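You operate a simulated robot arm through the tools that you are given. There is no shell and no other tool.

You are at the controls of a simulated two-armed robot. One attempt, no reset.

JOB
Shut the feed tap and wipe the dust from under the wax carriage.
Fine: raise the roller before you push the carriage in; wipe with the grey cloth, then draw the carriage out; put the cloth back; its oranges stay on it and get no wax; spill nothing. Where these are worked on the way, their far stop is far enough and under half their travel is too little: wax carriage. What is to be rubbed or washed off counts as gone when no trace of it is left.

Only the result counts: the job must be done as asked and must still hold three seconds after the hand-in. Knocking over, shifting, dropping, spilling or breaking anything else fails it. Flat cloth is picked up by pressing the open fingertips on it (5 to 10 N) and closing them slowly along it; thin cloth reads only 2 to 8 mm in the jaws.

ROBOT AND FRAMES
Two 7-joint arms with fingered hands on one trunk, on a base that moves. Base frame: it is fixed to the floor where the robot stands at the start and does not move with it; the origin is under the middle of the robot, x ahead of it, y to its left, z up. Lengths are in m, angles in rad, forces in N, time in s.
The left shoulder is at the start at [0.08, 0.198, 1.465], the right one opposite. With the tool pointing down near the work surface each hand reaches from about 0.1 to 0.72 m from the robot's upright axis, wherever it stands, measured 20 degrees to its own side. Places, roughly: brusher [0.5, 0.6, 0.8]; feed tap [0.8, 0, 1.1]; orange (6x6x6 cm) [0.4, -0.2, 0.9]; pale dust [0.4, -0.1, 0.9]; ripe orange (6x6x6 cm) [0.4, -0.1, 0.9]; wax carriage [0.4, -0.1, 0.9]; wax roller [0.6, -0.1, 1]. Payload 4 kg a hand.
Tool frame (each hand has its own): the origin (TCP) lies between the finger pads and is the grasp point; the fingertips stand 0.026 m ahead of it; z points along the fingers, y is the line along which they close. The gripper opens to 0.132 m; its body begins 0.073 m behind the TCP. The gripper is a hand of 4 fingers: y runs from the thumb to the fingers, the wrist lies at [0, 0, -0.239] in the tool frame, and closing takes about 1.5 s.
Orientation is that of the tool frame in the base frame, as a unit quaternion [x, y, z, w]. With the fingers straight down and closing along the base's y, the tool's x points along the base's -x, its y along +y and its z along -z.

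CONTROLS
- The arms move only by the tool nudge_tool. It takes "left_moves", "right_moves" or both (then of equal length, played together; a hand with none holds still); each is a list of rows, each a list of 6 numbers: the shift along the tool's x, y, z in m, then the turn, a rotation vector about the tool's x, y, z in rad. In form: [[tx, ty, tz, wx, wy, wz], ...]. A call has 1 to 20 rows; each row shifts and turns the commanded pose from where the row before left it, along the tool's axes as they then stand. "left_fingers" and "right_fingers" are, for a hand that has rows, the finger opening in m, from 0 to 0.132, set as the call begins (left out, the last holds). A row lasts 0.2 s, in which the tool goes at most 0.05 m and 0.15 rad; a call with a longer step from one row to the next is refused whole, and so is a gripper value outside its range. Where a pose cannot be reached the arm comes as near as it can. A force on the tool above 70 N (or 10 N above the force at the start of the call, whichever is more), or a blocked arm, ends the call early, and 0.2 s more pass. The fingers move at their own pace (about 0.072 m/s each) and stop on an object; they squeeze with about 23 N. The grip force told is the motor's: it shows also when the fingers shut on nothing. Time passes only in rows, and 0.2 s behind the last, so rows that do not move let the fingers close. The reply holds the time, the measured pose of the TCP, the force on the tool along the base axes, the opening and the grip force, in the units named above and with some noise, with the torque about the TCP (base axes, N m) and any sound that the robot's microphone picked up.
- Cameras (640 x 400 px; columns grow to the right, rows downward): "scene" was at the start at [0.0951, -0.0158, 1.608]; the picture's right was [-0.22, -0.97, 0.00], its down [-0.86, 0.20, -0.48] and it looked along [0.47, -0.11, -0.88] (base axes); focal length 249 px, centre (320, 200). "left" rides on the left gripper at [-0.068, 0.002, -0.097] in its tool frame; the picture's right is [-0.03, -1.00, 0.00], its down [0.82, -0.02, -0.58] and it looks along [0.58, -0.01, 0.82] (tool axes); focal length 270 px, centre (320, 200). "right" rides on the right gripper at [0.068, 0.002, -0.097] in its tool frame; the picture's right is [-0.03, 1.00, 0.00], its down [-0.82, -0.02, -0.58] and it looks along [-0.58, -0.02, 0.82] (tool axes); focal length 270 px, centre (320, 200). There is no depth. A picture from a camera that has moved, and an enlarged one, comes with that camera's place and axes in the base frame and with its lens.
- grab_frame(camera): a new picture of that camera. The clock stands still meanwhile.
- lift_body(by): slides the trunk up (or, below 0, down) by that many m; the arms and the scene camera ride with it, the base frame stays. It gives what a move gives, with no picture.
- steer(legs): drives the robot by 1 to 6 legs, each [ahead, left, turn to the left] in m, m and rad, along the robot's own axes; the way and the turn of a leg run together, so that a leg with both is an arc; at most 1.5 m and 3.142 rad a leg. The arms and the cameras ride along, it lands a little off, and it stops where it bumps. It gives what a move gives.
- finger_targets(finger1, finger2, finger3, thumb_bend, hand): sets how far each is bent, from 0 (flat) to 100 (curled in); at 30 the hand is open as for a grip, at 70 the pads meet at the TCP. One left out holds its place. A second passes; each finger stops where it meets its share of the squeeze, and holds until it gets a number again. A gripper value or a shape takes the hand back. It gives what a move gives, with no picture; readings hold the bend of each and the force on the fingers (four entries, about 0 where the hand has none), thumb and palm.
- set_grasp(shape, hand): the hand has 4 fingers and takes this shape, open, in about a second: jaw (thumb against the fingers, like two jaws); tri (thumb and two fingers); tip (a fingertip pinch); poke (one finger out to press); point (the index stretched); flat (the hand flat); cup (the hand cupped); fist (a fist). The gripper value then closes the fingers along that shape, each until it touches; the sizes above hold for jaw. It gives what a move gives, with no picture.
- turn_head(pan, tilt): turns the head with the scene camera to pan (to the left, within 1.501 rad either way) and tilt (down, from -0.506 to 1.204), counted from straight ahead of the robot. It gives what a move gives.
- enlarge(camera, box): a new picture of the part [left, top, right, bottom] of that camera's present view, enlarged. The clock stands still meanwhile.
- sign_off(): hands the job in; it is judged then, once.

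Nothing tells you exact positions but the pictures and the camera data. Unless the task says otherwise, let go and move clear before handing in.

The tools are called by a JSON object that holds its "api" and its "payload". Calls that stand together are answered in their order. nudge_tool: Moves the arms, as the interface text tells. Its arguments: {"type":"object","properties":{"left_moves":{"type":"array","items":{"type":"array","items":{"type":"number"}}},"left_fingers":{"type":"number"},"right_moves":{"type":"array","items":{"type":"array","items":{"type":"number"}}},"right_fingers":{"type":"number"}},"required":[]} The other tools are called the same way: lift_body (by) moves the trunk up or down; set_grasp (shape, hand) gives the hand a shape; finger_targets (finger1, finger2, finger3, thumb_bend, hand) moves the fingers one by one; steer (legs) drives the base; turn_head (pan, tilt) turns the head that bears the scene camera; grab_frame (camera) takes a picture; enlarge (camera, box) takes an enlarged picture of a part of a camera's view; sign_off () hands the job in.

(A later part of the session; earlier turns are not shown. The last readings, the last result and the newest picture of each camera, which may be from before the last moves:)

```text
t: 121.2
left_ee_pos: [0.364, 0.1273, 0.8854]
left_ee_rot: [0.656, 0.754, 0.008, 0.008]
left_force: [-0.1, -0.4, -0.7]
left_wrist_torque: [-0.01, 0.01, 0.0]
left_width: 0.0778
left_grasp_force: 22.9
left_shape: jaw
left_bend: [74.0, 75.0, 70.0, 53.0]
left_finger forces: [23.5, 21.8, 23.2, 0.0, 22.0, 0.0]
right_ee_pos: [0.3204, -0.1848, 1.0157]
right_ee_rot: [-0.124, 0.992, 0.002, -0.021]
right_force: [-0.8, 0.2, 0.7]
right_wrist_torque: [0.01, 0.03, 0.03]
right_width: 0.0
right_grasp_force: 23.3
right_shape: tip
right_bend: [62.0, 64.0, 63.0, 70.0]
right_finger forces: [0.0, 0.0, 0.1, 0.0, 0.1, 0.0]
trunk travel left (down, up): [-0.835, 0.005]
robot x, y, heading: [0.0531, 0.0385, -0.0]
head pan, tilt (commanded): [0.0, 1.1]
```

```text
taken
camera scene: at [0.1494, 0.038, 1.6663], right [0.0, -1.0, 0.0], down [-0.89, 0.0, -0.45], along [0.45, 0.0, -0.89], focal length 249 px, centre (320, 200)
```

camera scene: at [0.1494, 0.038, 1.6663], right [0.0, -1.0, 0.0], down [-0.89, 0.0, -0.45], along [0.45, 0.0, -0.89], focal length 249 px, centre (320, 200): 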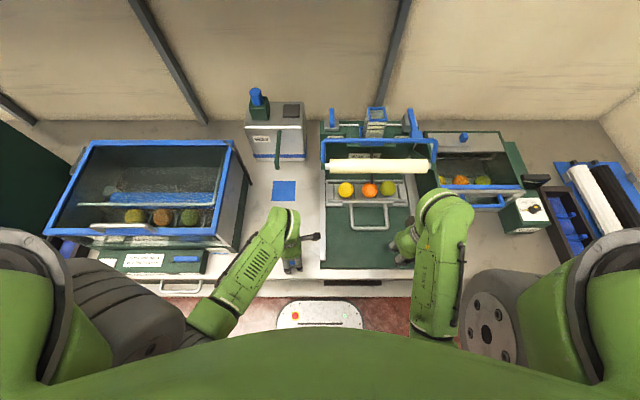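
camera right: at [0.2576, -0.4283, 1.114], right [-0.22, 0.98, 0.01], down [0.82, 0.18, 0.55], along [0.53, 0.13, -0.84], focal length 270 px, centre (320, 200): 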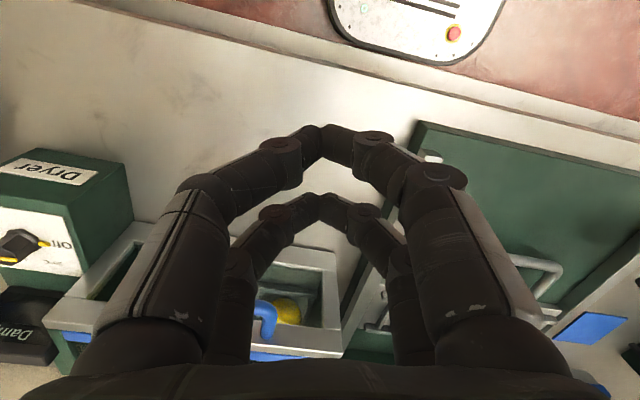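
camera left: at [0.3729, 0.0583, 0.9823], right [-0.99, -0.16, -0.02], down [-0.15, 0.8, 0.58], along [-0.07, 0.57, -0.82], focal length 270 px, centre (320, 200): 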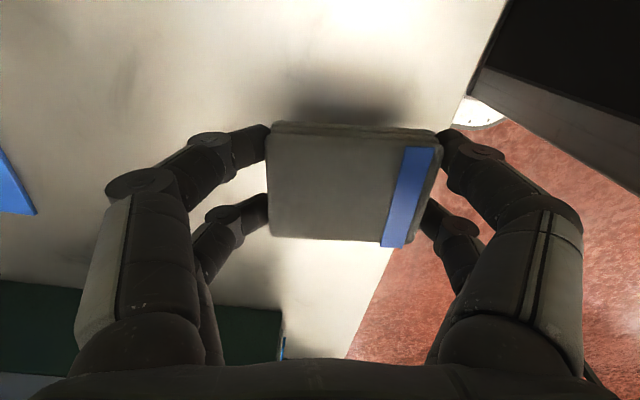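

Pad position in the hand is unchanged, so the release TCP should be about (0.373, 0.262). I'll drive left the last 13 cm.

{"api": "steer", "payload": {"legs": [[0.008, 0.128, 0]]}}

{"api": "nudge_tool", "payload": {"left_moves": [[0, 0, 0, 0, 0, 0], [0, 0, 0, 0, 0, 0]]}}

{"api": "grab_frame", "payload": {"camera": "left"}}

```text
t: 122.5
left_ee_pos: [0.3724, 0.2507, 0.8865]
left_ee_rot: [0.658, 0.753, 0.01, 0.006]
left_force: [0.1, -0.6, -0.5]
left_wrist_torque: [0.05, -0.01, 0.01]
left_width: 0.0779
left_grasp_force: 23.1
left_shape: jaw
left_bend: [74.0, 75.0, 70.0, 53.0]
left_finger forces: [23.6, 21.7, 23.2, 0.0, 22.0, 0.0]
right_ee_pos: [0.328, -0.06, 1.0141]
right_ee_rot: [-0.122, 0.992, 0.004, -0.02]
right_force: [0.6, -0.3, -0.3]
right_wrist_torque: [0.0, 0.0, -0.02]
right_width: 0.0
right_grasp_force: 22.9
right_shape: tip
right_bend: [62.0, 64.0, 63.0, 70.0]
right_finger forces: [0.1, 0.0, 0.0, 0.0, 0.1, 0.0]
trunk travel left (down, up): [-0.835, 0.005]
robot x, y, heading: [0.0618, 0.168, 0.002]
head pan, tilt (commanded): [0.0, 1.1]
```

```text
t: 123.1
left_ee_pos: [0.3717, 0.2528, 0.8872]
left_ee_rot: [0.657, 0.753, 0.01, 0.008]
left_force: [-0.3, 0.0, -0.4]
left_wrist_torque: [0.03, -0.01, 0.0]
left_width: 0.0778
left_grasp_force: 23.0
left_shape: jaw
left_bend: [74.0, 75.0, 70.0, 53.0]
left_finger forces: [23.5, 21.6, 23.2, 0.0, 22.0, 0.0]
right_ee_pos: [0.327, -0.0577, 1.0146]
right_ee_rot: [-0.123, 0.992, 0.003, -0.018]
right_force: [0.3, 0.5, -0.6]
right_wrist_torque: [0.01, -0.01, 0.01]
right_width: 0.0
right_grasp_force: 23.7
right_shape: tip
right_bend: [62.0, 64.0, 63.0, 70.0]
right_finger forces: [0.0, 0.0, 0.1, 0.0, 0.1, 0.1]
trunk travel left (down, up): [-0.835, 0.005]
robot x, y, heading: [0.0619, 0.1668, -0.001]
head pan, tilt (commanded): [0.0, 1.1]
```

```text
taken
camera left: at [0.3808, 0.1843, 0.9828], right [-0.99, -0.16, -0.02], down [-0.15, 0.8, 0.58], along [-0.07, 0.57, -0.82], focal length 270 px, centre (320, 200)
```

left: 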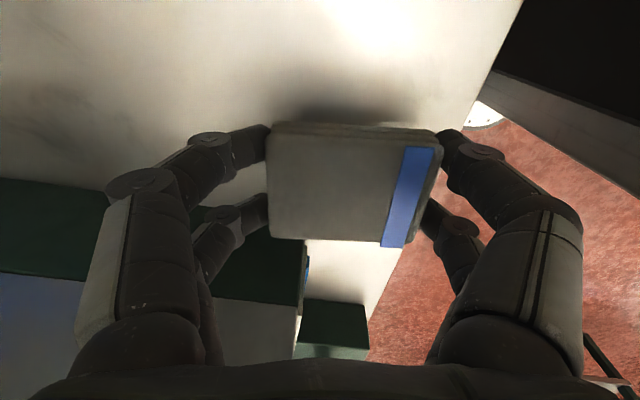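

{"api": "nudge_tool", "payload": {"left_moves": [[0.0045, 0.0005, 0, 0, 0, 0], [0.0045, 0.0005, 0, 0, 0, 0], [0, 0, 0.01, 0, 0, 0], [0, 0, 0.01, 0, 0, 0], [0, 0, 0.008, 0, 0, 0], [0, 0, 0, 0, 0, 0]]}}

{"api": "nudge_tool", "payload": {"left_moves": [[0, 0, 0.002, 0, 0, 0], [0, 0, 0.002, 0, 0, 0], [0, 0, 0, 0, 0, 0]]}}

```text
t: 124.5
left_ee_pos: [0.3722, 0.2611, 0.8569]
left_ee_rot: [0.656, 0.755, 0.01, 0.008]
left_force: [-0.1, -0.2, -0.6]
left_wrist_torque: [0.01, -0.01, -0.02]
left_width: 0.0781
left_grasp_force: 22.9
left_shape: jaw
left_bend: [74.0, 75.0, 70.0, 53.0]
left_finger forces: [23.6, 21.6, 23.1, 0.1, 22.1, 0.0]
left hand out of reach, approached as far as the arm can: row 2
right_ee_pos: [0.327, -0.0561, 1.0157]
right_ee_rot: [-0.122, 0.992, 0.002, -0.02]
right_force: [-0.3, -0.2, 0.5]
right_wrist_torque: [0.0, 0.0, 0.0]
right_width: 0.0
right_grasp_force: 23.5
right_shape: tip
right_bend: [62.0, 64.0, 63.0, 70.0]
right_finger forces: [0.0, 0.0, 0.1, 0.0, 0.1, 0.1]
trunk travel left (down, up): [-0.835, 0.005]
robot x, y, heading: [0.0591, 0.1703, -0.003]
head pan, tilt (commanded): [0.0, 1.1]
```

```text
t: 125.3
left_ee_pos: [0.3725, 0.2625, 0.8504]
left_ee_rot: [0.657, 0.754, 0.008, 0.008]
left_force: [-0.4, 0.3, -1.2]
left_wrist_torque: [0.0, -0.01, 0.01]
left_width: 0.0781
left_grasp_force: 22.8
left_shape: jaw
left_bend: [74.0, 75.0, 70.0, 53.0]
left_finger forces: [23.5, 21.7, 23.1, 0.0, 22.0, 0.1]
right_ee_pos: [0.3272, -0.0558, 1.016]
right_ee_rot: [-0.123, 0.992, 0.001, -0.02]
right_force: [0.4, -0.7, 0.4]
right_wrist_torque: [0.0, 0.02, 0.0]
right_width: 0.0001
right_grasp_force: 23.0
right_shape: tip
right_bend: [62.0, 64.0, 63.0, 70.0]
right_finger forces: [0.0, 0.1, 0.1, 0.1, 0.0, 0.0]
trunk travel left (down, up): [-0.835, 0.005]
robot x, y, heading: [0.0611, 0.1675, 0.0]
head pan, tilt (commanded): [0.0, 1.1]
```

{"api": "nudge_tool", "payload": {"left_moves": [[0, 0, 0.0015, 0, 0, 0], [0, 0, 0, 0, 0, 0]]}}

{"api": "nudge_tool", "payload": {"left_moves": [[0, 0, 0.0015, 0, 0, 0], [0, 0, 0, 0, 0, 0]]}}

```text
t: 125.9
left_ee_pos: [0.371, 0.2617, 0.8501]
left_ee_rot: [0.657, 0.754, 0.009, 0.008]
left_force: [0.0, 0.0, 0.3]
left_wrist_torque: [0.01, -0.02, 0.0]
left_width: 0.0777
left_grasp_force: 22.5
left_shape: jaw
left_bend: [74.0, 75.0, 70.0, 53.0]
left_finger forces: [23.5, 21.8, 23.2, 0.1, 22.0, 0.0]
right_ee_pos: [0.3273, -0.0559, 1.0152]
right_ee_rot: [-0.123, 0.992, 0.001, -0.019]
right_force: [-0.3, -0.2, 1.0]
right_wrist_torque: [0.01, -0.02, 0.0]
right_width: 0.0001
right_grasp_force: 22.3
right_shape: tip
right_bend: [62.0, 64.0, 63.0, 70.0]
right_finger forces: [0.0, 0.0, 0.0, 0.0, 0.1, 0.0]
trunk travel left (down, up): [-0.835, 0.005]
robot x, y, heading: [0.0598, 0.1707, -0.001]
head pan, tilt (commanded): [0.0, 1.1]
```

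```text
t: 126.5
left_ee_pos: [0.3717, 0.2616, 0.8492]
left_ee_rot: [0.657, 0.754, 0.009, 0.008]
left_force: [0.6, 0.8, 0.5]
left_wrist_torque: [0.02, 0.01, -0.01]
left_width: 0.0779
left_grasp_force: 22.3
left_shape: jaw
left_bend: [74.0, 75.0, 70.0, 53.0]
left_finger forces: [23.6, 21.7, 23.2, 0.1, 22.0, 0.1]
right_ee_pos: [0.3275, -0.056, 1.016]
right_ee_rot: [-0.123, 0.992, 0.001, -0.02]
right_force: [0.1, 0.4, 0.5]
right_wrist_torque: [0.0, 0.0, -0.01]
right_width: 0.0
right_grasp_force: 23.1
right_shape: tip
right_bend: [62.0, 64.0, 63.0, 70.0]
right_finger forces: [0.1, 0.0, 0.1, 0.0, 0.0, 0.0]
trunk travel left (down, up): [-0.835, 0.005]
robot x, y, heading: [0.0589, 0.1681, -0.007]
head pan, tilt (commanded): [0.0, 1.1]
```

{"api": "nudge_tool", "payload": {"left_moves": [[0, 0, 0.0015, 0, 0, 0], [0, 0, 0, 0, 0, 0]]}}

{"api": "grab_frame", "payload": {"camera": "left"}}

```text
t: 127.1
left_ee_pos: [0.3718, 0.2616, 0.848]
left_ee_rot: [0.658, 0.753, 0.009, 0.008]
left_force: [-0.3, -0.1, 0.3]
left_wrist_torque: [-0.03, 0.05, -0.03]
left_width: 0.0777
left_grasp_force: 23.0
left_shape: jaw
left_bend: [74.0, 75.0, 70.0, 53.0]
left_finger forces: [23.3, 21.6, 23.2, 0.0, 22.1, 0.0]
right_ee_pos: [0.3269, -0.0551, 1.0159]
right_ee_rot: [-0.123, 0.992, 0.001, -0.02]
right_force: [0.2, 0.8, 0.3]
right_wrist_torque: [0.01, -0.01, -0.03]
right_width: 0.0001
right_grasp_force: 23.1
right_shape: tip
right_bend: [62.0, 64.0, 63.0, 70.0]
right_finger forces: [0.0, 0.0, 0.0, 0.0, 0.0, 0.0]
trunk travel left (down, up): [-0.835, 0.005]
robot x, y, heading: [0.0631, 0.1665, 0.001]
head pan, tilt (commanded): [0.0, 1.1]
```

```text
taken
camera left: at [0.3813, 0.1926, 0.9446], right [-0.99, -0.16, -0.02], down [-0.15, 0.8, 0.58], along [-0.07, 0.57, -0.82], focal length 270 px, centre (320, 200)
```

left: 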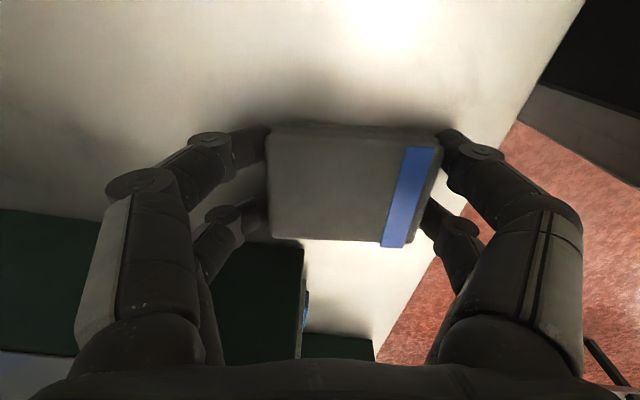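

{"api": "nudge_tool", "payload": {"left_moves": [[0, 0, 0.0015, 0, 0, 0], [0, 0, 0, 0, 0, 0]]}}

{"api": "nudge_tool", "payload": {"left_moves": [[0, 0, 0.001, 0, 0, 0], [0, 0, 0, 0, 0, 0]]}}

```text
t: 127.7
left_ee_pos: [0.371, 0.2608, 0.8468]
left_ee_rot: [0.657, 0.754, 0.009, 0.01]
left_force: [-1.0, 5.2, 18.2]
left_wrist_torque: [-0.06, 1.02, -0.32]
left_width: 0.0777
left_grasp_force: 22.8
left_shape: jaw
left_bend: [74.0, 75.0, 70.0, 53.0]
left_finger forces: [22.8, 21.1, 30.0, 0.0, 23.8, 0.1]
right_ee_pos: [0.3265, -0.0557, 1.016]
right_ee_rot: [-0.123, 0.992, 0.002, -0.018]
right_force: [-0.1, -0.4, 0.0]
right_wrist_torque: [0.01, -0.01, 0.03]
right_width: 0.0
right_grasp_force: 22.9
right_shape: tip
right_bend: [62.0, 64.0, 63.0, 70.0]
right_finger forces: [0.0, 0.0, 0.0, 0.0, 0.0, 0.0]
trunk travel left (down, up): [-0.835, 0.005]
robot x, y, heading: [0.0636, 0.1681, -0.0]
head pan, tilt (commanded): [0.0, 1.1]
```

```text
t: 128.3
left_ee_pos: [0.3732, 0.2615, 0.846]
left_ee_rot: [0.657, 0.754, 0.01, 0.011]
left_force: [-0.1, 6.1, 31.4]
left_wrist_torque: [-0.1, 1.79, -0.32]
left_width: 0.0776
left_grasp_force: 22.9
left_shape: jaw
left_bend: [74.0, 75.0, 70.0, 53.0]
left_finger forces: [23.1, 21.3, 37.6, 0.0, 28.8, 0.1]
right_ee_pos: [0.3263, -0.0562, 1.016]
right_ee_rot: [-0.122, 0.992, 0.001, -0.019]
right_force: [0.1, -0.2, -0.1]
right_wrist_torque: [-0.03, 0.02, -0.01]
right_width: 0.0001
right_grasp_force: 23.1
right_shape: tip
right_bend: [62.0, 64.0, 63.0, 70.0]
right_finger forces: [0.0, 0.0, 0.0, 0.1, 0.1, 0.0]
trunk travel left (down, up): [-0.835, 0.005]
robot x, y, heading: [0.0617, 0.1673, -0.003]
head pan, tilt (commanded): [0.0, 1.1]
```

The pad is on the bench. I'll ease the pressure and open the fingers gradually, then rise straight up.

{"api": "nudge_tool", "payload": {"left_moves": [[0, 0, -0.002, 0, 0, 0], [0, 0, 0, 0, 0, 0]], "left_fingers": 0.084}}

{"api": "nudge_tool", "payload": {"left_moves": [[0, 0, -0.001, 0, 0, 0], [0, 0, 0, 0, 0, 0], [0, 0, 0, 0, 0, 0]], "left_fingers": 0.1}}

{"api": "grab_frame", "payload": {"camera": "left"}}

```text
t: 128.9
left_ee_pos: [0.3712, 0.2611, 0.8456]
left_ee_rot: [0.657, 0.753, 0.008, 0.007]
left_force: [-1.4, -1.6, 12.3]
left_wrist_torque: [0.02, 0.84, 0.1]
left_width: 0.0845
left_grasp_force: 0.0
left_shape: jaw
left_bend: [71.0, 71.0, 71.0, 67.0]
left_finger forces: [0.0, 0.1, 11.0, 0.0, 2.1, 0.0]
right_ee_pos: [0.3265, -0.056, 1.0153]
right_ee_rot: [-0.124, 0.992, 0.003, -0.02]
right_force: [-0.2, -0.5, -0.9]
right_wrist_torque: [-0.04, 0.0, -0.01]
right_width: 0.0
right_grasp_force: 22.8
right_shape: tip
right_bend: [62.0, 64.0, 63.0, 70.0]
right_finger forces: [0.0, 0.0, 0.0, 0.0, 0.1, 0.0]
trunk travel left (down, up): [-0.835, 0.005]
robot x, y, heading: [0.0656, 0.171, 0.002]
head pan, tilt (commanded): [0.0, 1.1]
```

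```text
t: 129.7
left_ee_pos: [0.3722, 0.2613, 0.8491]
left_ee_rot: [0.658, 0.753, 0.009, 0.008]
left_force: [2.0, -1.3, 7.0]
left_wrist_torque: [0.05, 0.41, -0.01]
left_width: 0.0985
left_grasp_force: 0.1
left_shape: jaw
left_bend: [63.0, 63.0, 67.0, 50.0]
left_finger forces: [0.0, 0.0, 7.3, 0.1, 0.0, 0.0]
right_ee_pos: [0.3267, -0.0553, 1.0162]
right_ee_rot: [-0.122, 0.992, 0.001, -0.019]
right_force: [0.7, 0.7, -0.1]
right_wrist_torque: [-0.01, 0.02, -0.03]
right_width: 0.0001
right_grasp_force: 23.1
right_shape: tip
right_bend: [62.0, 64.0, 63.0, 70.0]
right_finger forces: [0.0, 0.0, 0.0, 0.0, 0.1, 0.0]
trunk travel left (down, up): [-0.835, 0.005]
robot x, y, heading: [0.0636, 0.1716, 0.003]
head pan, tilt (commanded): [0.0, 1.1]
```

```text
taken
camera left: at [0.3812, 0.192, 0.9446], right [-0.99, -0.16, -0.02], down [-0.15, 0.8, 0.58], along [-0.07, 0.57, -0.82], focal length 270 px, centre (320, 200)
```

left: 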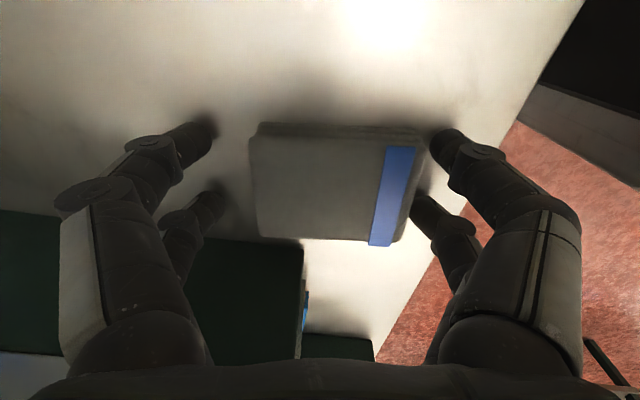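

The cloth is released within a few millimetres of its original place. I'll rise straight up and check it.

{"api": "nudge_tool", "payload": {"left_moves": [[0, 0, -0.01, 0, 0, 0], [0, 0, -0.015, 0, 0, 0], [0, 0, -0.012, 0, 0, 0], [0, 0, 0, 0, 0, 0]]}}

{"api": "grab_frame", "payload": {"camera": "left"}}

```text
t: 130.7
left_ee_pos: [0.3699, 0.2607, 0.8846]
left_ee_rot: [0.657, 0.754, 0.01, 0.008]
left_force: [0.4, -0.8, 0.9]
left_wrist_torque: [-0.01, 0.0, -0.01]
left_width: 0.0999
left_grasp_force: 0.0
left_shape: jaw
left_bend: [63.0, 63.0, 63.0, 50.0]
left_finger forces: [0.0, 0.0, 0.0, 0.0, 0.0, 0.0]
right_ee_pos: [0.327, -0.055, 1.0163]
right_ee_rot: [-0.123, 0.992, 0.001, -0.019]
right_force: [-0.1, 0.5, 0.8]
right_wrist_torque: [0.02, -0.02, 0.02]
right_width: 0.0001
right_grasp_force: 22.7
right_shape: tip
right_bend: [62.0, 64.0, 63.0, 70.0]
right_finger forces: [0.1, 0.1, 0.0, 0.0, 0.1, 0.0]
trunk travel left (down, up): [-0.835, 0.005]
robot x, y, heading: [0.0629, 0.1695, -0.0]
head pan, tilt (commanded): [0.0, 1.1]
```

```text
taken
camera left: at [0.3795, 0.1912, 0.9802], right [-0.99, -0.16, -0.03], down [-0.15, 0.8, 0.58], along [-0.07, 0.57, -0.82], focal length 270 px, centre (320, 200)
```

left: 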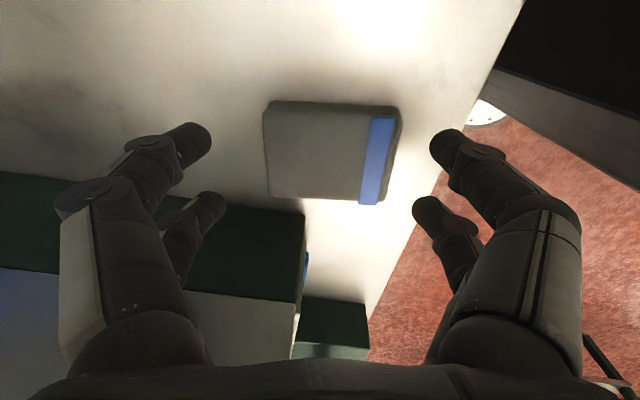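

The cloth is back in place. Now I'll drive right to line up with the wax unit, then unyaw and raise the left hand out of the way.

{"api": "steer", "payload": {"legs": [[0, -0.14, 0]]}}

{"api": "nudge_tool", "payload": {"left_moves": [[0, 0, -0.005, 0, 0, -0.12], [0, 0, -0.01, 0, 0, -0.12], [0, 0, -0.012, 0, 0, -0.12], [0, 0, -0.015, 0, 0, -0.12], [0, 0, -0.015, 0, 0, -0.12], [0, 0, -0.015, 0, 0, -0.12], [0, 0, -0.015, 0, 0, -0.12], [0, 0, -0.015, 0, 0, -0.12], [0, 0, -0.01, 0, 0, -0.12], [0, 0, -0.01, 0, 0, -0.12], [0, 0, 0, 0, 0, 0]]}}

{"api": "grab_frame", "payload": {"camera": "scene"}}

```text
t: 132.0
left_ee_pos: [0.3708, 0.1238, 0.8825]
left_ee_rot: [0.656, 0.755, 0.009, 0.01]
left_force: [-0.2, 0.7, -0.7]
left_wrist_torque: [-0.02, -0.01, 0.01]
left_width: 0.0998
left_grasp_force: 0.1
left_shape: jaw
left_bend: [63.0, 63.0, 63.0, 50.0]
left_finger forces: [0.0, 0.0, 0.0, 0.0, 0.1, 0.0]
right_ee_pos: [0.3277, -0.1917, 1.0165]
right_ee_rot: [-0.122, 0.992, -0.001, -0.019]
right_force: [-0.2, 0.9, -0.3]
right_wrist_torque: [0.0, 0.02, -0.02]
right_width: 0.0
right_grasp_force: 23.1
right_shape: tip
right_bend: [62.0, 64.0, 63.0, 70.0]
right_finger forces: [0.0, 0.0, 0.0, 0.1, 0.1, 0.0]
trunk travel left (down, up): [-0.835, 0.005]
robot x, y, heading: [0.0621, 0.033, 0.007]
head pan, tilt (commanded): [0.0, 1.1]
```

```text
t: 134.4
left_ee_pos: [0.3674, 0.1201, 1.0042]
left_ee_rot: [0.115, 0.993, 0.004, 0.014]
left_force: [0.5, -1.0, -0.1]
left_wrist_torque: [0.01, -0.04, -0.02]
left_width: 0.0999
left_grasp_force: 0.0
left_shape: jaw
left_bend: [63.0, 63.0, 63.0, 50.0]
left_finger forces: [0.1, 0.0, 0.0, 0.1, 0.0, 0.1]
right_ee_pos: [0.3272, -0.1958, 1.015]
right_ee_rot: [-0.123, 0.992, 0.001, -0.02]
right_force: [-0.6, 0.1, 0.6]
right_wrist_torque: [-0.01, -0.02, -0.02]
right_width: 0.0
right_grasp_force: 23.1
right_shape: tip
right_bend: [62.0, 64.0, 63.0, 70.0]
right_finger forces: [0.1, 0.0, 0.0, 0.1, 0.1, 0.0]
trunk travel left (down, up): [-0.835, 0.005]
robot x, y, heading: [0.0635, 0.0326, 0.002]
head pan, tilt (commanded): [0.0, 1.1]
```

```text
taken
camera scene: at [0.1567, 0.0275, 1.6663], right [0.0, -1.0, 0.0], down [-0.89, 0.0, -0.45], along [0.45, 0.0, -0.89], focal length 249 px, centre (320, 200)
```

scene: 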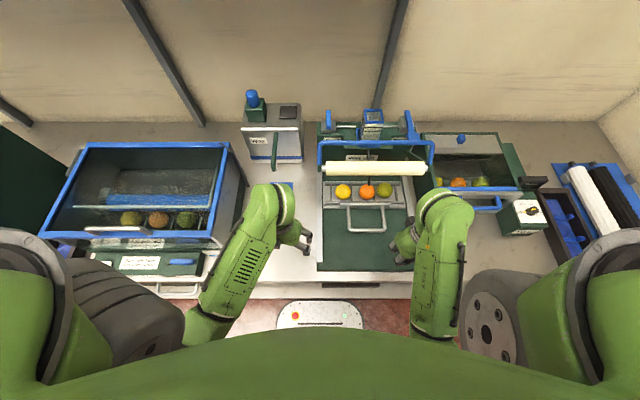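

{"api": "nudge_tool", "payload": {"left_moves": [[0, 0.02, -0.015, 0, 0, 0], [0, 0.02, -0.015, 0, 0, 0], [0, 0.02, -0.015, 0, 0, 0], [0, 0, 0, 0, 0, 0], [0, 0, 0, 0, 0, 0], [0, 0, 0, 0, 0, 0]], "right_moves": [[0, 0.01, 0, 0, 0, 0.1225], [0, 0.01, 0, 0, 0, 0.1225], [0, 0.022, 0, 0, -0.1, 0], [-0.02, 0.023, 0, 0, -0.1, 0], [-0.02, 0, 0, 0, -0.1, 0], [0, 0, 0, 0, 0, 0]]}}

{"api": "enlarge", "payload": {"camera": "scene", "box": [300, 150, 460, 280]}}

{"api": "grab_frame", "payload": {"camera": "right"}}

```text
t: 135.8
left_ee_pos: [0.3792, 0.1783, 1.05]
left_ee_rot: [0.114, 0.993, 0.005, 0.014]
left_force: [0.8, -1.0, -0.6]
left_wrist_torque: [0.03, -0.01, 0.02]
left_width: 0.0996
left_grasp_force: 0.1
left_shape: jaw
left_bend: [63.0, 63.0, 63.0, 50.0]
left_finger forces: [0.0, 0.1, 0.0, 0.0, 0.0, 0.1]
right_ee_pos: [0.3653, -0.1296, 1.0204]
right_ee_rot: [-0.001, 0.991, -0.001, 0.131]
right_force: [0.0, 0.0, -0.6]
right_wrist_torque: [0.05, -0.01, 0.0]
right_width: 0.0
right_grasp_force: 22.7
right_shape: tip
right_bend: [62.0, 64.0, 63.0, 70.0]
right_finger forces: [0.0, 0.2, 0.0, 0.0, 0.0, 0.0]
trunk travel left (down, up): [-0.835, 0.005]
robot x, y, heading: [0.065, 0.0298, 0.002]
head pan, tilt (commanded): [0.0, 1.1]
```

```text
3.08 times, centred on (380, 215) of scene
camera zoom: at [0.1559, 0.0277, 1.6664], right [0.0, -1.0, 0.0], down [-0.89, 0.0, -0.45], along [0.45, 0.0, -0.89], focal length 766 px, centre (135, 154)
```

zoom: 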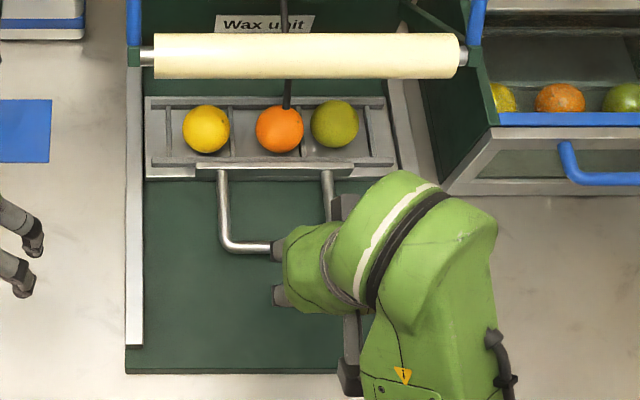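

```text
taken
camera right: at [0.2737, -0.1294, 1.0959], right [0.02, 1.0, 0.01], down [0.64, -0.02, 0.77], along [0.77, -0.01, -0.64], focal length 270 px, centre (320, 200)
```

right: 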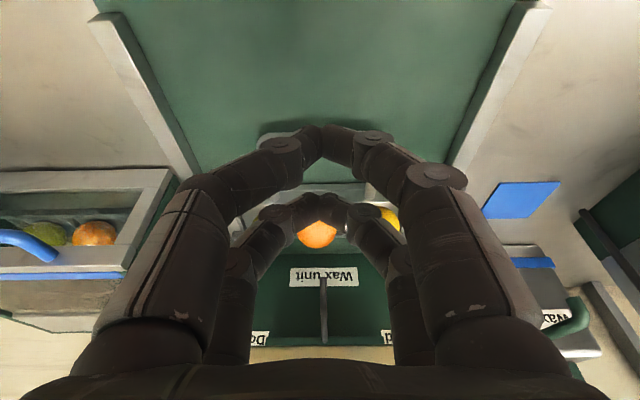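

The handle loop is at x 0.453–0.525 inside, y -0.18 to -0.075. I'll use only the rear finger pair as a slim hook inside the loop, curling the front pair, to leave margin on both sides.

{"api": "set_grasp", "payload": {"hand": "right", "shape": "point"}}

{"api": "finger_targets", "payload": {"hand": "right", "finger1": 61, "thumb_bend": 68}}

{"api": "grab_frame", "payload": {"camera": "right"}}

```text
t: 136.7
left_ee_pos: [0.3792, 0.178, 1.0496]
left_ee_rot: [0.114, 0.993, 0.005, 0.013]
left_force: [-0.5, 0.4, 0.2]
left_wrist_torque: [0.01, 0.0, 0.03]
left_width: 0.0999
left_grasp_force: 0.1
left_shape: jaw
left_bend: [63.0, 63.0, 63.0, 50.0]
left_finger forces: [0.1, 0.0, 0.0, 0.1, 0.0, 0.1]
right_ee_pos: [0.3651, -0.1304, 1.0217]
right_ee_rot: [0.0, 0.992, -0.002, 0.13]
right_force: [-0.1, 0.6, -0.2]
right_wrist_torque: [0.01, -0.02, 0.01]
right_width: 0.0
right_grasp_force: 0.1
right_shape: point
right_bend: [0.0, 100.0, 100.0, 41.0]
right_finger forces: [0.1, 0.0, 0.0, 0.1, 0.0, 0.0]
trunk travel left (down, up): [-0.835, 0.005]
robot x, y, heading: [0.0641, 0.0321, 0.001]
head pan, tilt (commanded): [0.0, 1.1]
```

```text
t: 137.7
left_ee_pos: [0.38, 0.1783, 1.0496]
left_ee_rot: [0.114, 0.993, 0.004, 0.012]
left_force: [0.0, 0.5, -1.5]
left_wrist_torque: [0.01, -0.02, 0.03]
left_width: 0.0999
left_grasp_force: 0.0
left_shape: jaw
left_bend: [63.0, 63.0, 63.0, 50.0]
left_finger forces: [0.1, 0.0, 0.0, 0.0, 0.0, 0.0]
right_ee_pos: [0.3636, -0.1298, 1.0208]
right_ee_rot: [0.0, 0.991, -0.001, 0.131]
right_force: [-0.5, 1.2, -0.3]
right_wrist_torque: [0.01, 0.01, 0.0]
right_width: 0.019
right_grasp_force: 0.1
right_shape: fingers
right_bend: [61.0, 100.0, 100.0, 68.0]
right_finger forces: [0.0, 0.0, 0.0, 0.0, 0.1, 0.0]
trunk travel left (down, up): [-0.835, 0.005]
robot x, y, heading: [0.0626, 0.0291, -0.004]
head pan, tilt (commanded): [0.0, 1.1]
```

```text
taken
camera right: at [0.274, -0.1295, 1.0957], right [0.02, 1.0, 0.0], down [0.64, -0.02, 0.77], along [0.77, -0.01, -0.64], focal length 270 px, centre (320, 200)
```

right: 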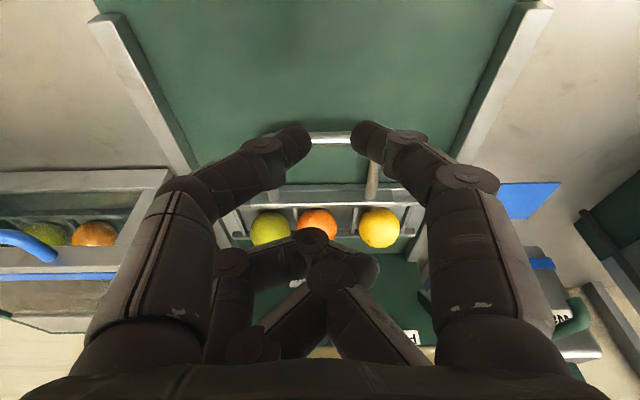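

{"api": "nudge_tool", "payload": {"right_moves": [[-0.0249, 0, 0.0248, 0, 0, 0], [-0.0249, 0, 0.0248, 0, 0, 0], [-0.0249, 0, 0.0248, 0, 0, 0], [-0.0249, 0, 0.0248, 0, 0, 0], [0.006, 0, 0.022, 0, 0, 0], [0, 0, 0, 0, 0, 0]]}}

{"api": "grab_frame", "payload": {"camera": "right"}}

{"api": "enlarge", "payload": {"camera": "scene", "box": [300, 150, 460, 280]}}

```text
t: 139.1
left_ee_pos: [0.3794, 0.178, 1.0502]
left_ee_rot: [0.114, 0.993, 0.005, 0.013]
left_force: [0.1, 0.2, -0.7]
left_wrist_torque: [-0.02, 0.02, 0.01]
left_width: 0.0997
left_grasp_force: 0.0
left_shape: jaw
left_bend: [63.0, 63.0, 63.0, 50.0]
left_finger forces: [0.2, 0.0, 0.1, 0.0, 0.1, 0.0]
right_ee_pos: [0.4843, -0.1296, 0.9284]
right_ee_rot: [0.0, 0.991, -0.001, 0.131]
right_force: [-0.3, 1.0, 0.3]
right_wrist_torque: [0.04, -0.02, -0.01]
right_width: 0.0187
right_grasp_force: 0.0
right_shape: fingers
right_bend: [61.0, 100.0, 100.0, 68.0]
right_finger forces: [0.0, 0.0, 0.0, 0.1, 0.1, 0.1]
trunk travel left (down, up): [-0.835, 0.005]
robot x, y, heading: [0.0628, 0.03, -0.0]
head pan, tilt (commanded): [0.0, 1.1]
```

```text
taken
camera right: at [0.3942, -0.1308, 1.0028], right [0.02, 1.0, 0.01], down [0.64, -0.02, 0.77], along [0.77, -0.01, -0.64], focal length 270 px, centre (320, 200)
```

right: 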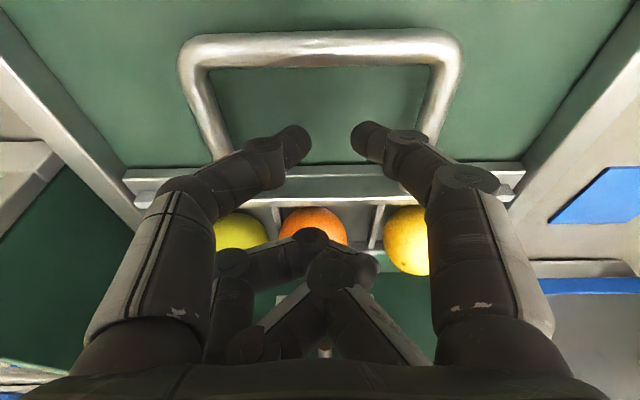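

```text
3.08 times, centred on (380, 215) of scene
camera zoom: at [0.1557, 0.0275, 1.6664], right [0.0, -1.0, 0.0], down [-0.89, 0.0, -0.45], along [0.45, 0.0, -0.89], focal length 766 px, centre (135, 154)
```

zoom: 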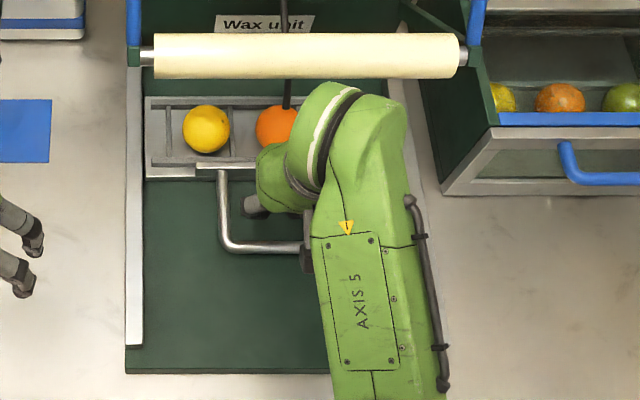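

The hook is over the loop with clearance on all sides. I'll lower it inside.

{"api": "nudge_tool", "payload": {"right_moves": [[0.0052, 0, 0.0193, 0, 0, 0], [0.0044, 0, 0.0164, 0, 0, 0], [0.0021, 0, 0.0077, 0, 0, 0], [0, 0, 0, 0, 0, 0]]}}

{"api": "grab_frame", "payload": {"camera": "right"}}

```text
t: 140.1
left_ee_pos: [0.3788, 0.1795, 1.0498]
left_ee_rot: [0.115, 0.993, 0.005, 0.012]
left_force: [0.3, -0.4, -0.4]
left_wrist_torque: [-0.01, 0.02, 0.01]
left_width: 0.1
left_grasp_force: 0.0
left_shape: jaw
left_bend: [63.0, 63.0, 63.0, 50.0]
left_finger forces: [0.0, 0.1, 0.0, 0.0, 0.0, 0.0]
right_ee_pos: [0.4863, -0.1275, 0.8852]
right_ee_rot: [-0.001, 0.991, -0.001, 0.132]
right_force: [-1.2, 1.7, 17.0]
right_wrist_torque: [0.46, 0.31, -0.02]
right_width: 0.0171
right_grasp_force: 8.8
right_shape: fingers
right_bend: [66.0, 100.0, 100.0, 68.0]
right_finger forces: [17.3, 0.1, 0.1, 0.0, 0.0, 0.1]
trunk travel left (down, up): [-0.835, 0.005]
robot x, y, heading: [0.0638, 0.0286, -0.0]
head pan, tilt (commanded): [0.0, 1.1]
```

```text
taken
camera right: at [0.3951, -0.1288, 0.9596], right [0.02, 1.0, 0.01], down [0.64, -0.02, 0.77], along [0.77, -0.01, -0.64], focal length 270 px, centre (320, 200)
```

right: 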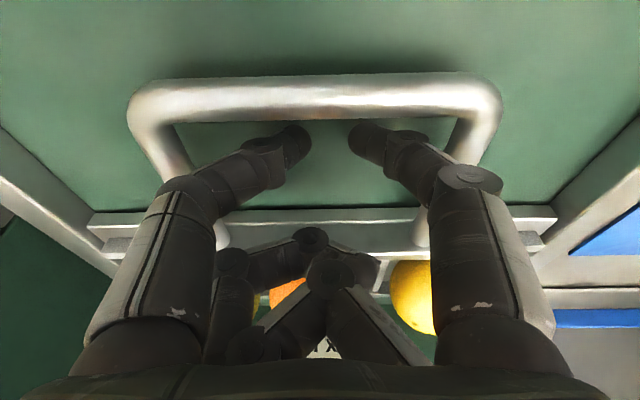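

Tips touch the deck inside the loop, so I'll raise 4 mm and begin drawing the carriage out gently.

{"api": "nudge_tool", "payload": {"right_moves": [[-0.001, 0, -0.0039, 0, 0, 0], [0.0077, 0, -0.0021, 0, 0, 0], [0.0077, 0, -0.0021, 0, 0, 0], [0.0097, 0, -0.0026, 0, 0, 0], [0.0097, 0, -0.0026, 0, 0, 0], [0, 0, 0, 0, 0, 0]]}}

{"api": "grab_frame", "payload": {"camera": "right"}}

{"api": "enlarge", "payload": {"camera": "scene", "box": [300, 150, 460, 280]}}

```text
t: 141.5
left_ee_pos: [0.3797, 0.1788, 1.051]
left_ee_rot: [0.114, 0.993, 0.005, 0.013]
left_force: [0.7, -0.4, 0.2]
left_wrist_torque: [-0.02, 0.01, 0.01]
left_width: 0.0996
left_grasp_force: 0.1
left_shape: jaw
left_bend: [63.0, 63.0, 63.0, 50.0]
left_finger forces: [0.0, 0.1, 0.0, 0.2, 0.1, 0.1]
right_ee_pos: [0.4479, -0.1319, 0.8866]
right_ee_rot: [-0.001, 0.992, 0.0, 0.13]
right_force: [-0.5, 0.5, 1.1]
right_wrist_torque: [-0.01, -0.02, -0.05]
right_width: 0.0181
right_grasp_force: 0.0
right_shape: fingers
right_bend: [61.0, 100.0, 100.0, 68.0]
right_finger forces: [0.0, 0.0, 0.1, 0.0, 0.0, 0.0]
trunk travel left (down, up): [-0.835, 0.005]
robot x, y, heading: [0.0633, 0.0273, 0.005]
head pan, tilt (commanded): [0.0, 1.1]
```

```text
taken
camera right: at [0.3571, -0.1314, 0.9622], right [0.02, 1.0, 0.0], down [0.64, -0.02, 0.77], along [0.77, -0.01, -0.64], focal length 270 px, centre (320, 200)
```

right: 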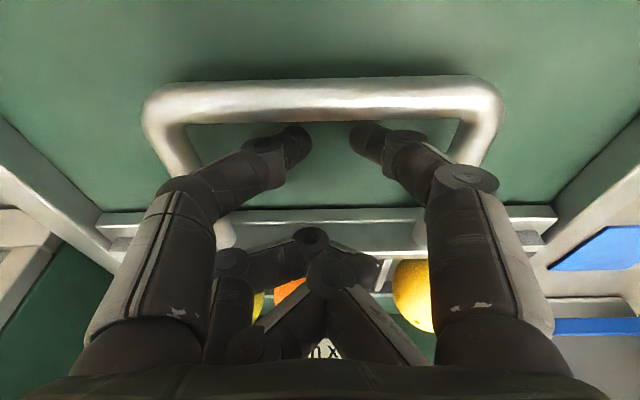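

```text
3.08 times, centred on (380, 215) of scene
camera zoom: at [0.1567, 0.0276, 1.6663], right [0.0, -1.0, 0.0], down [-0.89, 0.0, -0.45], along [0.45, 0.0, -0.89], focal length 766 px, centre (135, 154)
```

zoom: 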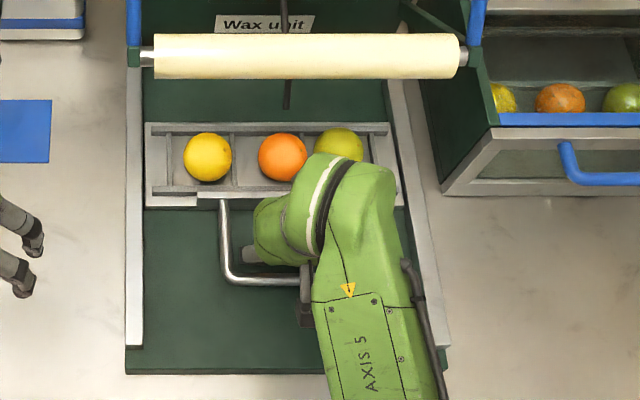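

The carriage follows smoothly with the oranges seated. I'll continue drawing it out.

{"api": "nudge_tool", "payload": {"right_moves": [[0.0077, 0, -0.0021, 0, 0, 0], [0.0116, 0, -0.0031, 0, 0, 0], [0.0116, 0, -0.0031, 0, 0, 0], [0.0116, 0, -0.0031, 0, 0, 0], [0.0116, 0, -0.0031, 0, 0, 0], [0.0116, 0, -0.0031, 0, 0, 0], [0.0116, 0, -0.0031, 0, 0, 0], [0.0116, 0, -0.0031, 0, 0, 0], [0.0077, 0, -0.0021, 0, 0, 0], [0, 0, 0, 0, 0, 0]]}}

{"api": "grab_frame", "payload": {"camera": "right"}}

{"api": "enlarge", "payload": {"camera": "scene", "box": [300, 150, 460, 280]}}

```text
t: 143.7
left_ee_pos: [0.3803, 0.1778, 1.0495]
left_ee_rot: [0.115, 0.993, 0.005, 0.013]
left_force: [0.0, 0.2, 0.6]
left_wrist_torque: [0.0, 0.01, 0.0]
left_width: 0.0998
left_grasp_force: 0.0
left_shape: jaw
left_bend: [63.0, 63.0, 63.0, 50.0]
left_finger forces: [0.0, 0.0, 0.1, 0.1, 0.0, 0.0]
right_ee_pos: [0.3486, -0.1298, 0.8863]
right_ee_rot: [0.0, 0.991, -0.002, 0.13]
right_force: [0.7, -0.2, -0.2]
right_wrist_torque: [0.0, 0.01, 0.01]
right_width: 0.0181
right_grasp_force: 0.1
right_shape: fingers
right_bend: [61.0, 100.0, 100.0, 68.0]
right_finger forces: [0.1, 0.0, 0.0, 0.0, 0.1, 0.1]
trunk travel left (down, up): [-0.835, 0.005]
robot x, y, heading: [0.0579, 0.0303, 0.002]
head pan, tilt (commanded): [0.0, 1.1]
```

```text
taken
camera right: at [0.258, -0.1299, 0.9617], right [0.02, 1.0, 0.0], down [0.64, -0.02, 0.77], along [0.77, -0.01, -0.64], focal length 270 px, centre (320, 200)
```

right: 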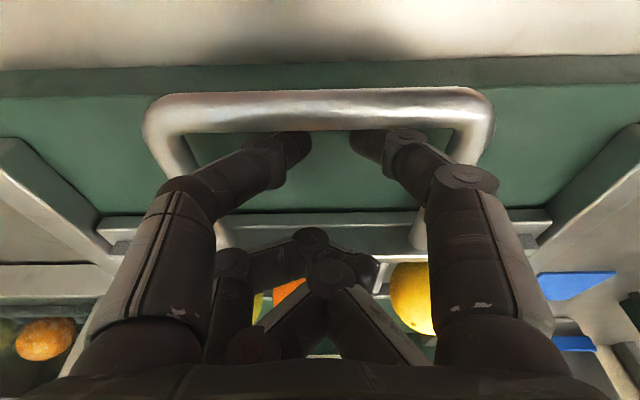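

```text
3.08 times, centred on (380, 215) of scene
camera zoom: at [0.1566, 0.0276, 1.6663], right [0.0, -1.0, 0.0], down [-0.89, 0.0, -0.45], along [0.45, 0.0, -0.89], focal length 766 px, centre (135, 154)
```

zoom: 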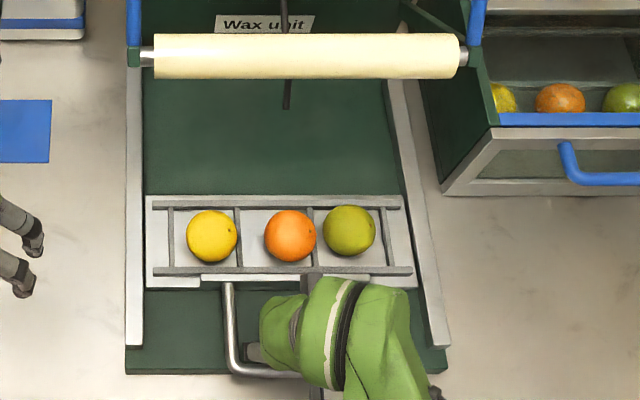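

{"api": "nudge_tool", "payload": {"right_moves": [[0.0077, 0, -0.0021, 0, 0, 0], [0.0097, 0, -0.0026, 0, 0, 0], [0.0097, 0, -0.0026, 0, 0, 0], [0.0097, 0, -0.0026, 0, 0, 0], [0.0097, 0, -0.0026, 0, 0, 0], [0, 0, 0, 0, 0, 0]]}}

{"api": "nudge_tool", "payload": {"right_moves": [[0.0048, 0, -0.0013, 0, 0, 0], [0.0048, 0, -0.0013, 0, 0, 0]]}}

{"api": "enlarge", "payload": {"camera": "scene", "box": [300, 150, 460, 280]}}

```text
t: 145.1
left_ee_pos: [0.3799, 0.178, 1.0497]
left_ee_rot: [0.113, 0.993, 0.005, 0.012]
left_force: [-0.1, -0.6, 0.6]
left_wrist_torque: [-0.03, 0.0, 0.02]
left_width: 0.0998
left_grasp_force: 0.0
left_shape: jaw
left_bend: [63.0, 63.0, 63.0, 50.0]
left_finger forces: [0.0, 0.1, 0.1, 0.0, 0.1, 0.1]
right_ee_pos: [0.3001, -0.132, 0.8861]
right_ee_rot: [-0.001, 0.992, 0.0, 0.13]
right_force: [0.5, -0.8, -0.7]
right_wrist_torque: [-0.02, 0.0, 0.0]
right_width: 0.0182
right_grasp_force: 0.1
right_shape: fingers
right_bend: [61.0, 100.0, 100.0, 68.0]
right_finger forces: [0.0, 0.1, 0.0, 0.0, 0.1, 0.0]
trunk travel left (down, up): [-0.835, 0.005]
robot x, y, heading: [0.0646, 0.0265, -0.002]
head pan, tilt (commanded): [0.0, 1.1]
```

```text
t: 145.7
left_ee_pos: [0.3798, 0.1774, 1.0496]
left_ee_rot: [0.113, 0.994, 0.004, 0.013]
left_force: [-0.5, -0.8, -0.4]
left_wrist_torque: [-0.01, 0.01, 0.06]
left_width: 0.0997
left_grasp_force: 0.1
left_shape: jaw
left_bend: [63.0, 63.0, 63.0, 50.0]
left_finger forces: [0.0, 0.0, 0.0, 0.1, 0.0, 0.0]
right_ee_pos: [0.2916, -0.1308, 0.8866]
right_ee_rot: [-0.001, 0.991, 0.0, 0.131]
right_force: [0.4, 0.2, 0.3]
right_wrist_torque: [0.01, 0.02, 0.0]
right_width: 0.0183
right_grasp_force: 0.1
right_shape: fingers
right_bend: [61.0, 100.0, 100.0, 68.0]
right_finger forces: [0.0, 0.0, 0.1, 0.1, 0.1, 0.0]
trunk travel left (down, up): [-0.835, 0.005]
robot x, y, heading: [0.0597, 0.0285, 0.002]
head pan, tilt (commanded): [0.0, 1.1]
```

```text
3.08 times, centred on (380, 215) of scene
camera zoom: at [0.1568, 0.0271, 1.6663], right [0.0, -1.0, 0.0], down [-0.89, 0.0, -0.45], along [0.45, 0.0, -0.89], focal length 766 px, centre (135, 154)
```

zoom: 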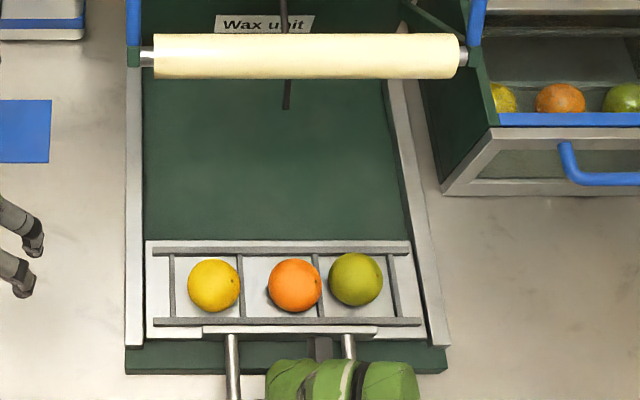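

{"api": "nudge_tool", "payload": {"right_moves": [[0.0039, 0, -0.001, 0, 0, 0], [0.0039, 0, -0.001, 0, 0, 0]]}}

{"api": "nudge_tool", "payload": {"right_moves": [[0.0029, 0, -0.0008, 0, 0, 0], [0.0029, 0, -0.0008, 0, 0, 0]]}}

```text
t: 146.3
left_ee_pos: [0.38, 0.1771, 1.0495]
left_ee_rot: [0.115, 0.993, 0.005, 0.012]
left_force: [-0.2, -0.3, 0.6]
left_wrist_torque: [0.02, -0.01, -0.01]
left_width: 0.0998
left_grasp_force: 0.1
left_shape: jaw
left_bend: [63.0, 63.0, 63.0, 50.0]
left_finger forces: [0.0, 0.0, 0.0, 0.0, 0.0, 0.0]
right_ee_pos: [0.2847, -0.1299, 0.8862]
right_ee_rot: [-0.001, 0.992, -0.001, 0.13]
right_force: [5.2, -0.7, 0.3]
right_wrist_torque: [-0.01, -0.02, -0.01]
right_width: 0.018
right_grasp_force: 2.4
right_shape: fingers
right_bend: [61.0, 100.0, 100.0, 68.0]
right_finger forces: [2.2, 0.0, 0.0, 0.0, 2.5, 0.1]
trunk travel left (down, up): [-0.835, 0.005]
robot x, y, heading: [0.0626, 0.0266, -0.002]
head pan, tilt (commanded): [0.0, 1.1]
```

```text
t: 146.9
left_ee_pos: [0.3835, 0.178, 1.0493]
left_ee_rot: [0.114, 0.993, 0.005, 0.011]
left_force: [-0.6, 1.2, -0.5]
left_wrist_torque: [0.01, -0.01, 0.0]
left_width: 0.0998
left_grasp_force: 0.0
left_shape: jaw
left_bend: [63.0, 63.0, 63.0, 50.0]
left_finger forces: [0.1, 0.0, 0.1, 0.0, 0.0, 0.0]
right_ee_pos: [0.2829, -0.129, 0.8872]
right_ee_rot: [-0.002, 0.991, 0.0, 0.131]
right_force: [22.4, -0.9, -0.5]
right_wrist_torque: [0.0, -0.22, -0.31]
right_width: 0.0183
right_grasp_force: 10.3
right_shape: fingers
right_bend: [61.0, 100.0, 100.0, 68.0]
right_finger forces: [14.0, 0.0, 0.1, 0.0, 7.3, 0.1]
trunk travel left (down, up): [-0.835, 0.005]
robot x, y, heading: [0.0617, 0.0286, 0.0]
head pan, tilt (commanded): [0.0, 1.1]
```

The carriage is at its outer stop (22 N). I'll relax the hook, lift it straight out of the loop, and retreat.

{"api": "nudge_tool", "payload": {"right_moves": [[-0.0097, 0, 0.0026, 0, 0, 0], [0, 0, 0, 0, 0, 0], [-0.0078, 0, -0.029, 0, 0, 0], [-0.0104, 0, -0.0386, 0, 0, 0], [-0.0104, 0, -0.0386, 0, 0, 0], [0, 0, 0, 0, 0, 0]]}}

{"api": "grab_frame", "payload": {"camera": "scene"}}

{"api": "enlarge", "payload": {"camera": "scene", "box": [300, 100, 460, 280]}}

```text
t: 148.3
left_ee_pos: [0.3796, 0.1781, 1.0495]
left_ee_rot: [0.114, 0.993, 0.004, 0.013]
left_force: [0.4, 0.3, 0.2]
left_wrist_torque: [0.01, 0.03, 0.0]
left_width: 0.1
left_grasp_force: 0.0
left_shape: jaw
left_bend: [63.0, 63.0, 63.0, 50.0]
left_finger forces: [0.1, 0.0, 0.0, 0.1, 0.0, 0.0]
right_ee_pos: [0.2861, -0.1325, 0.9971]
right_ee_rot: [0.0, 0.992, -0.001, 0.129]
right_force: [-0.8, 0.1, 0.1]
right_wrist_torque: [-0.01, 0.01, 0.0]
right_width: 0.0184
right_grasp_force: 0.1
right_shape: fingers
right_bend: [61.0, 100.0, 100.0, 68.0]
right_finger forces: [0.0, 0.0, 0.0, 0.0, 0.0, 0.1]
trunk travel left (down, up): [-0.835, 0.005]
robot x, y, heading: [0.0606, 0.0266, -0.001]
head pan, tilt (commanded): [0.0, 1.1]
```

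```text
taken
camera scene: at [0.1574, 0.0272, 1.6663], right [0.0, -1.0, 0.0], down [-0.89, 0.0, -0.45], along [0.45, 0.0, -0.89], focal length 249 px, centre (320, 200)
```

scene: 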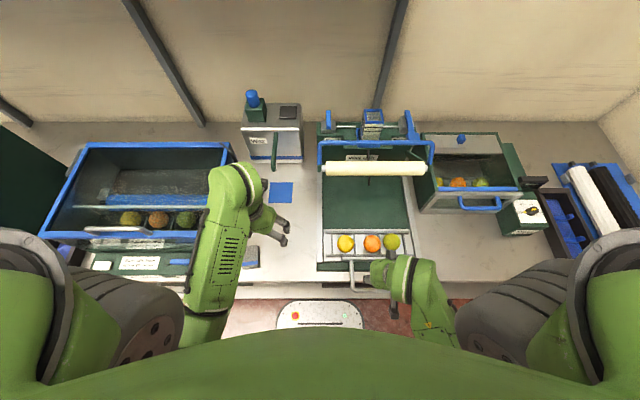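

```text
2.22 times, centred on (380, 190) of scene
camera zoom: at [0.1574, 0.0272, 1.6663], right [0.0, -1.0, 0.0], down [-0.89, 0.0, -0.45], along [0.45, 0.0, -0.89], focal length 553 px, centre (187, 222)
```

zoom: 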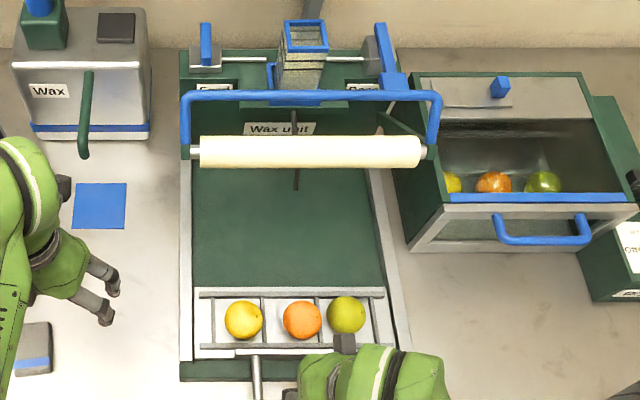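

Carriage out, oranges seated, roller up, cloth back. Let me check the tap closely and the remaining deck and roller area before retreating fully.

{"api": "enlarge", "payload": {"camera": "scene", "box": [315, 95, 395, 145]}}

{"api": "enlarge", "payload": {"camera": "scene", "box": [310, 150, 440, 270]}}

{"api": "enlarge", "payload": {"camera": "scene", "box": [190, 210, 300, 290]}}

```text
8.00 times, centred on (355, 120) of scene
camera zoom: at [0.1574, 0.0272, 1.6663], right [0.0, -1.0, 0.0], down [-0.89, 0.0, -0.45], along [0.45, 0.0, -0.89], focal length 1991 px, centre (40, 840)
```

zoom: 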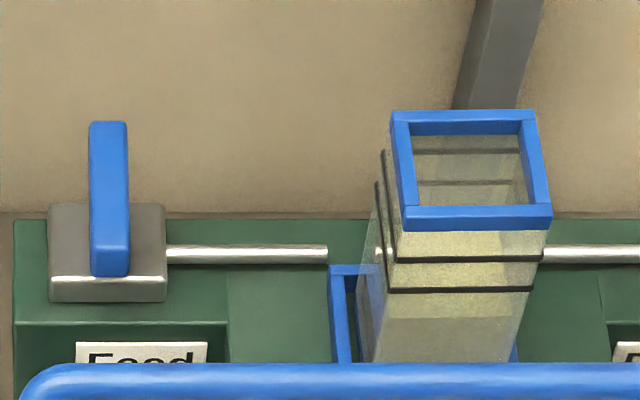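

```text
3.33 times, centred on (375, 210) of scene
camera zoom: at [0.1574, 0.0272, 1.6663], right [0.0, -1.0, 0.0], down [-0.89, 0.0, -0.45], along [0.45, 0.0, -0.89], focal length 830 px, centre (137, 167)
```

zoom: 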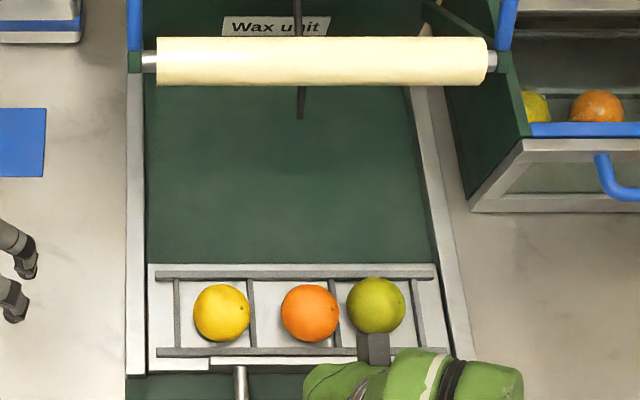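

```text
5.00 times, centred on (245, 250) of scene
camera zoom: at [0.1574, 0.0272, 1.6663], right [0.0, -1.0, 0.0], down [-0.89, 0.0, -0.45], along [0.45, 0.0, -0.89], focal length 1244 px, centre (695, -50)
```

zoom: 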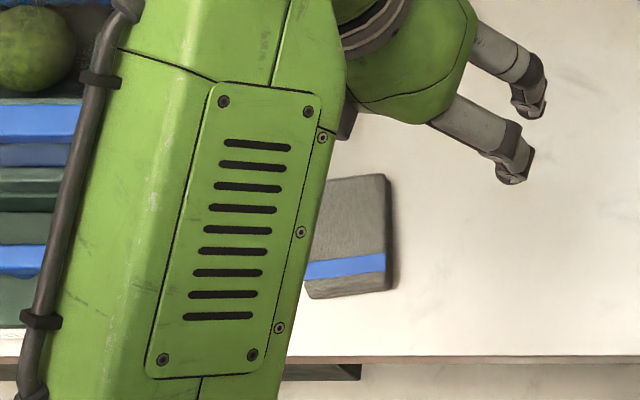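

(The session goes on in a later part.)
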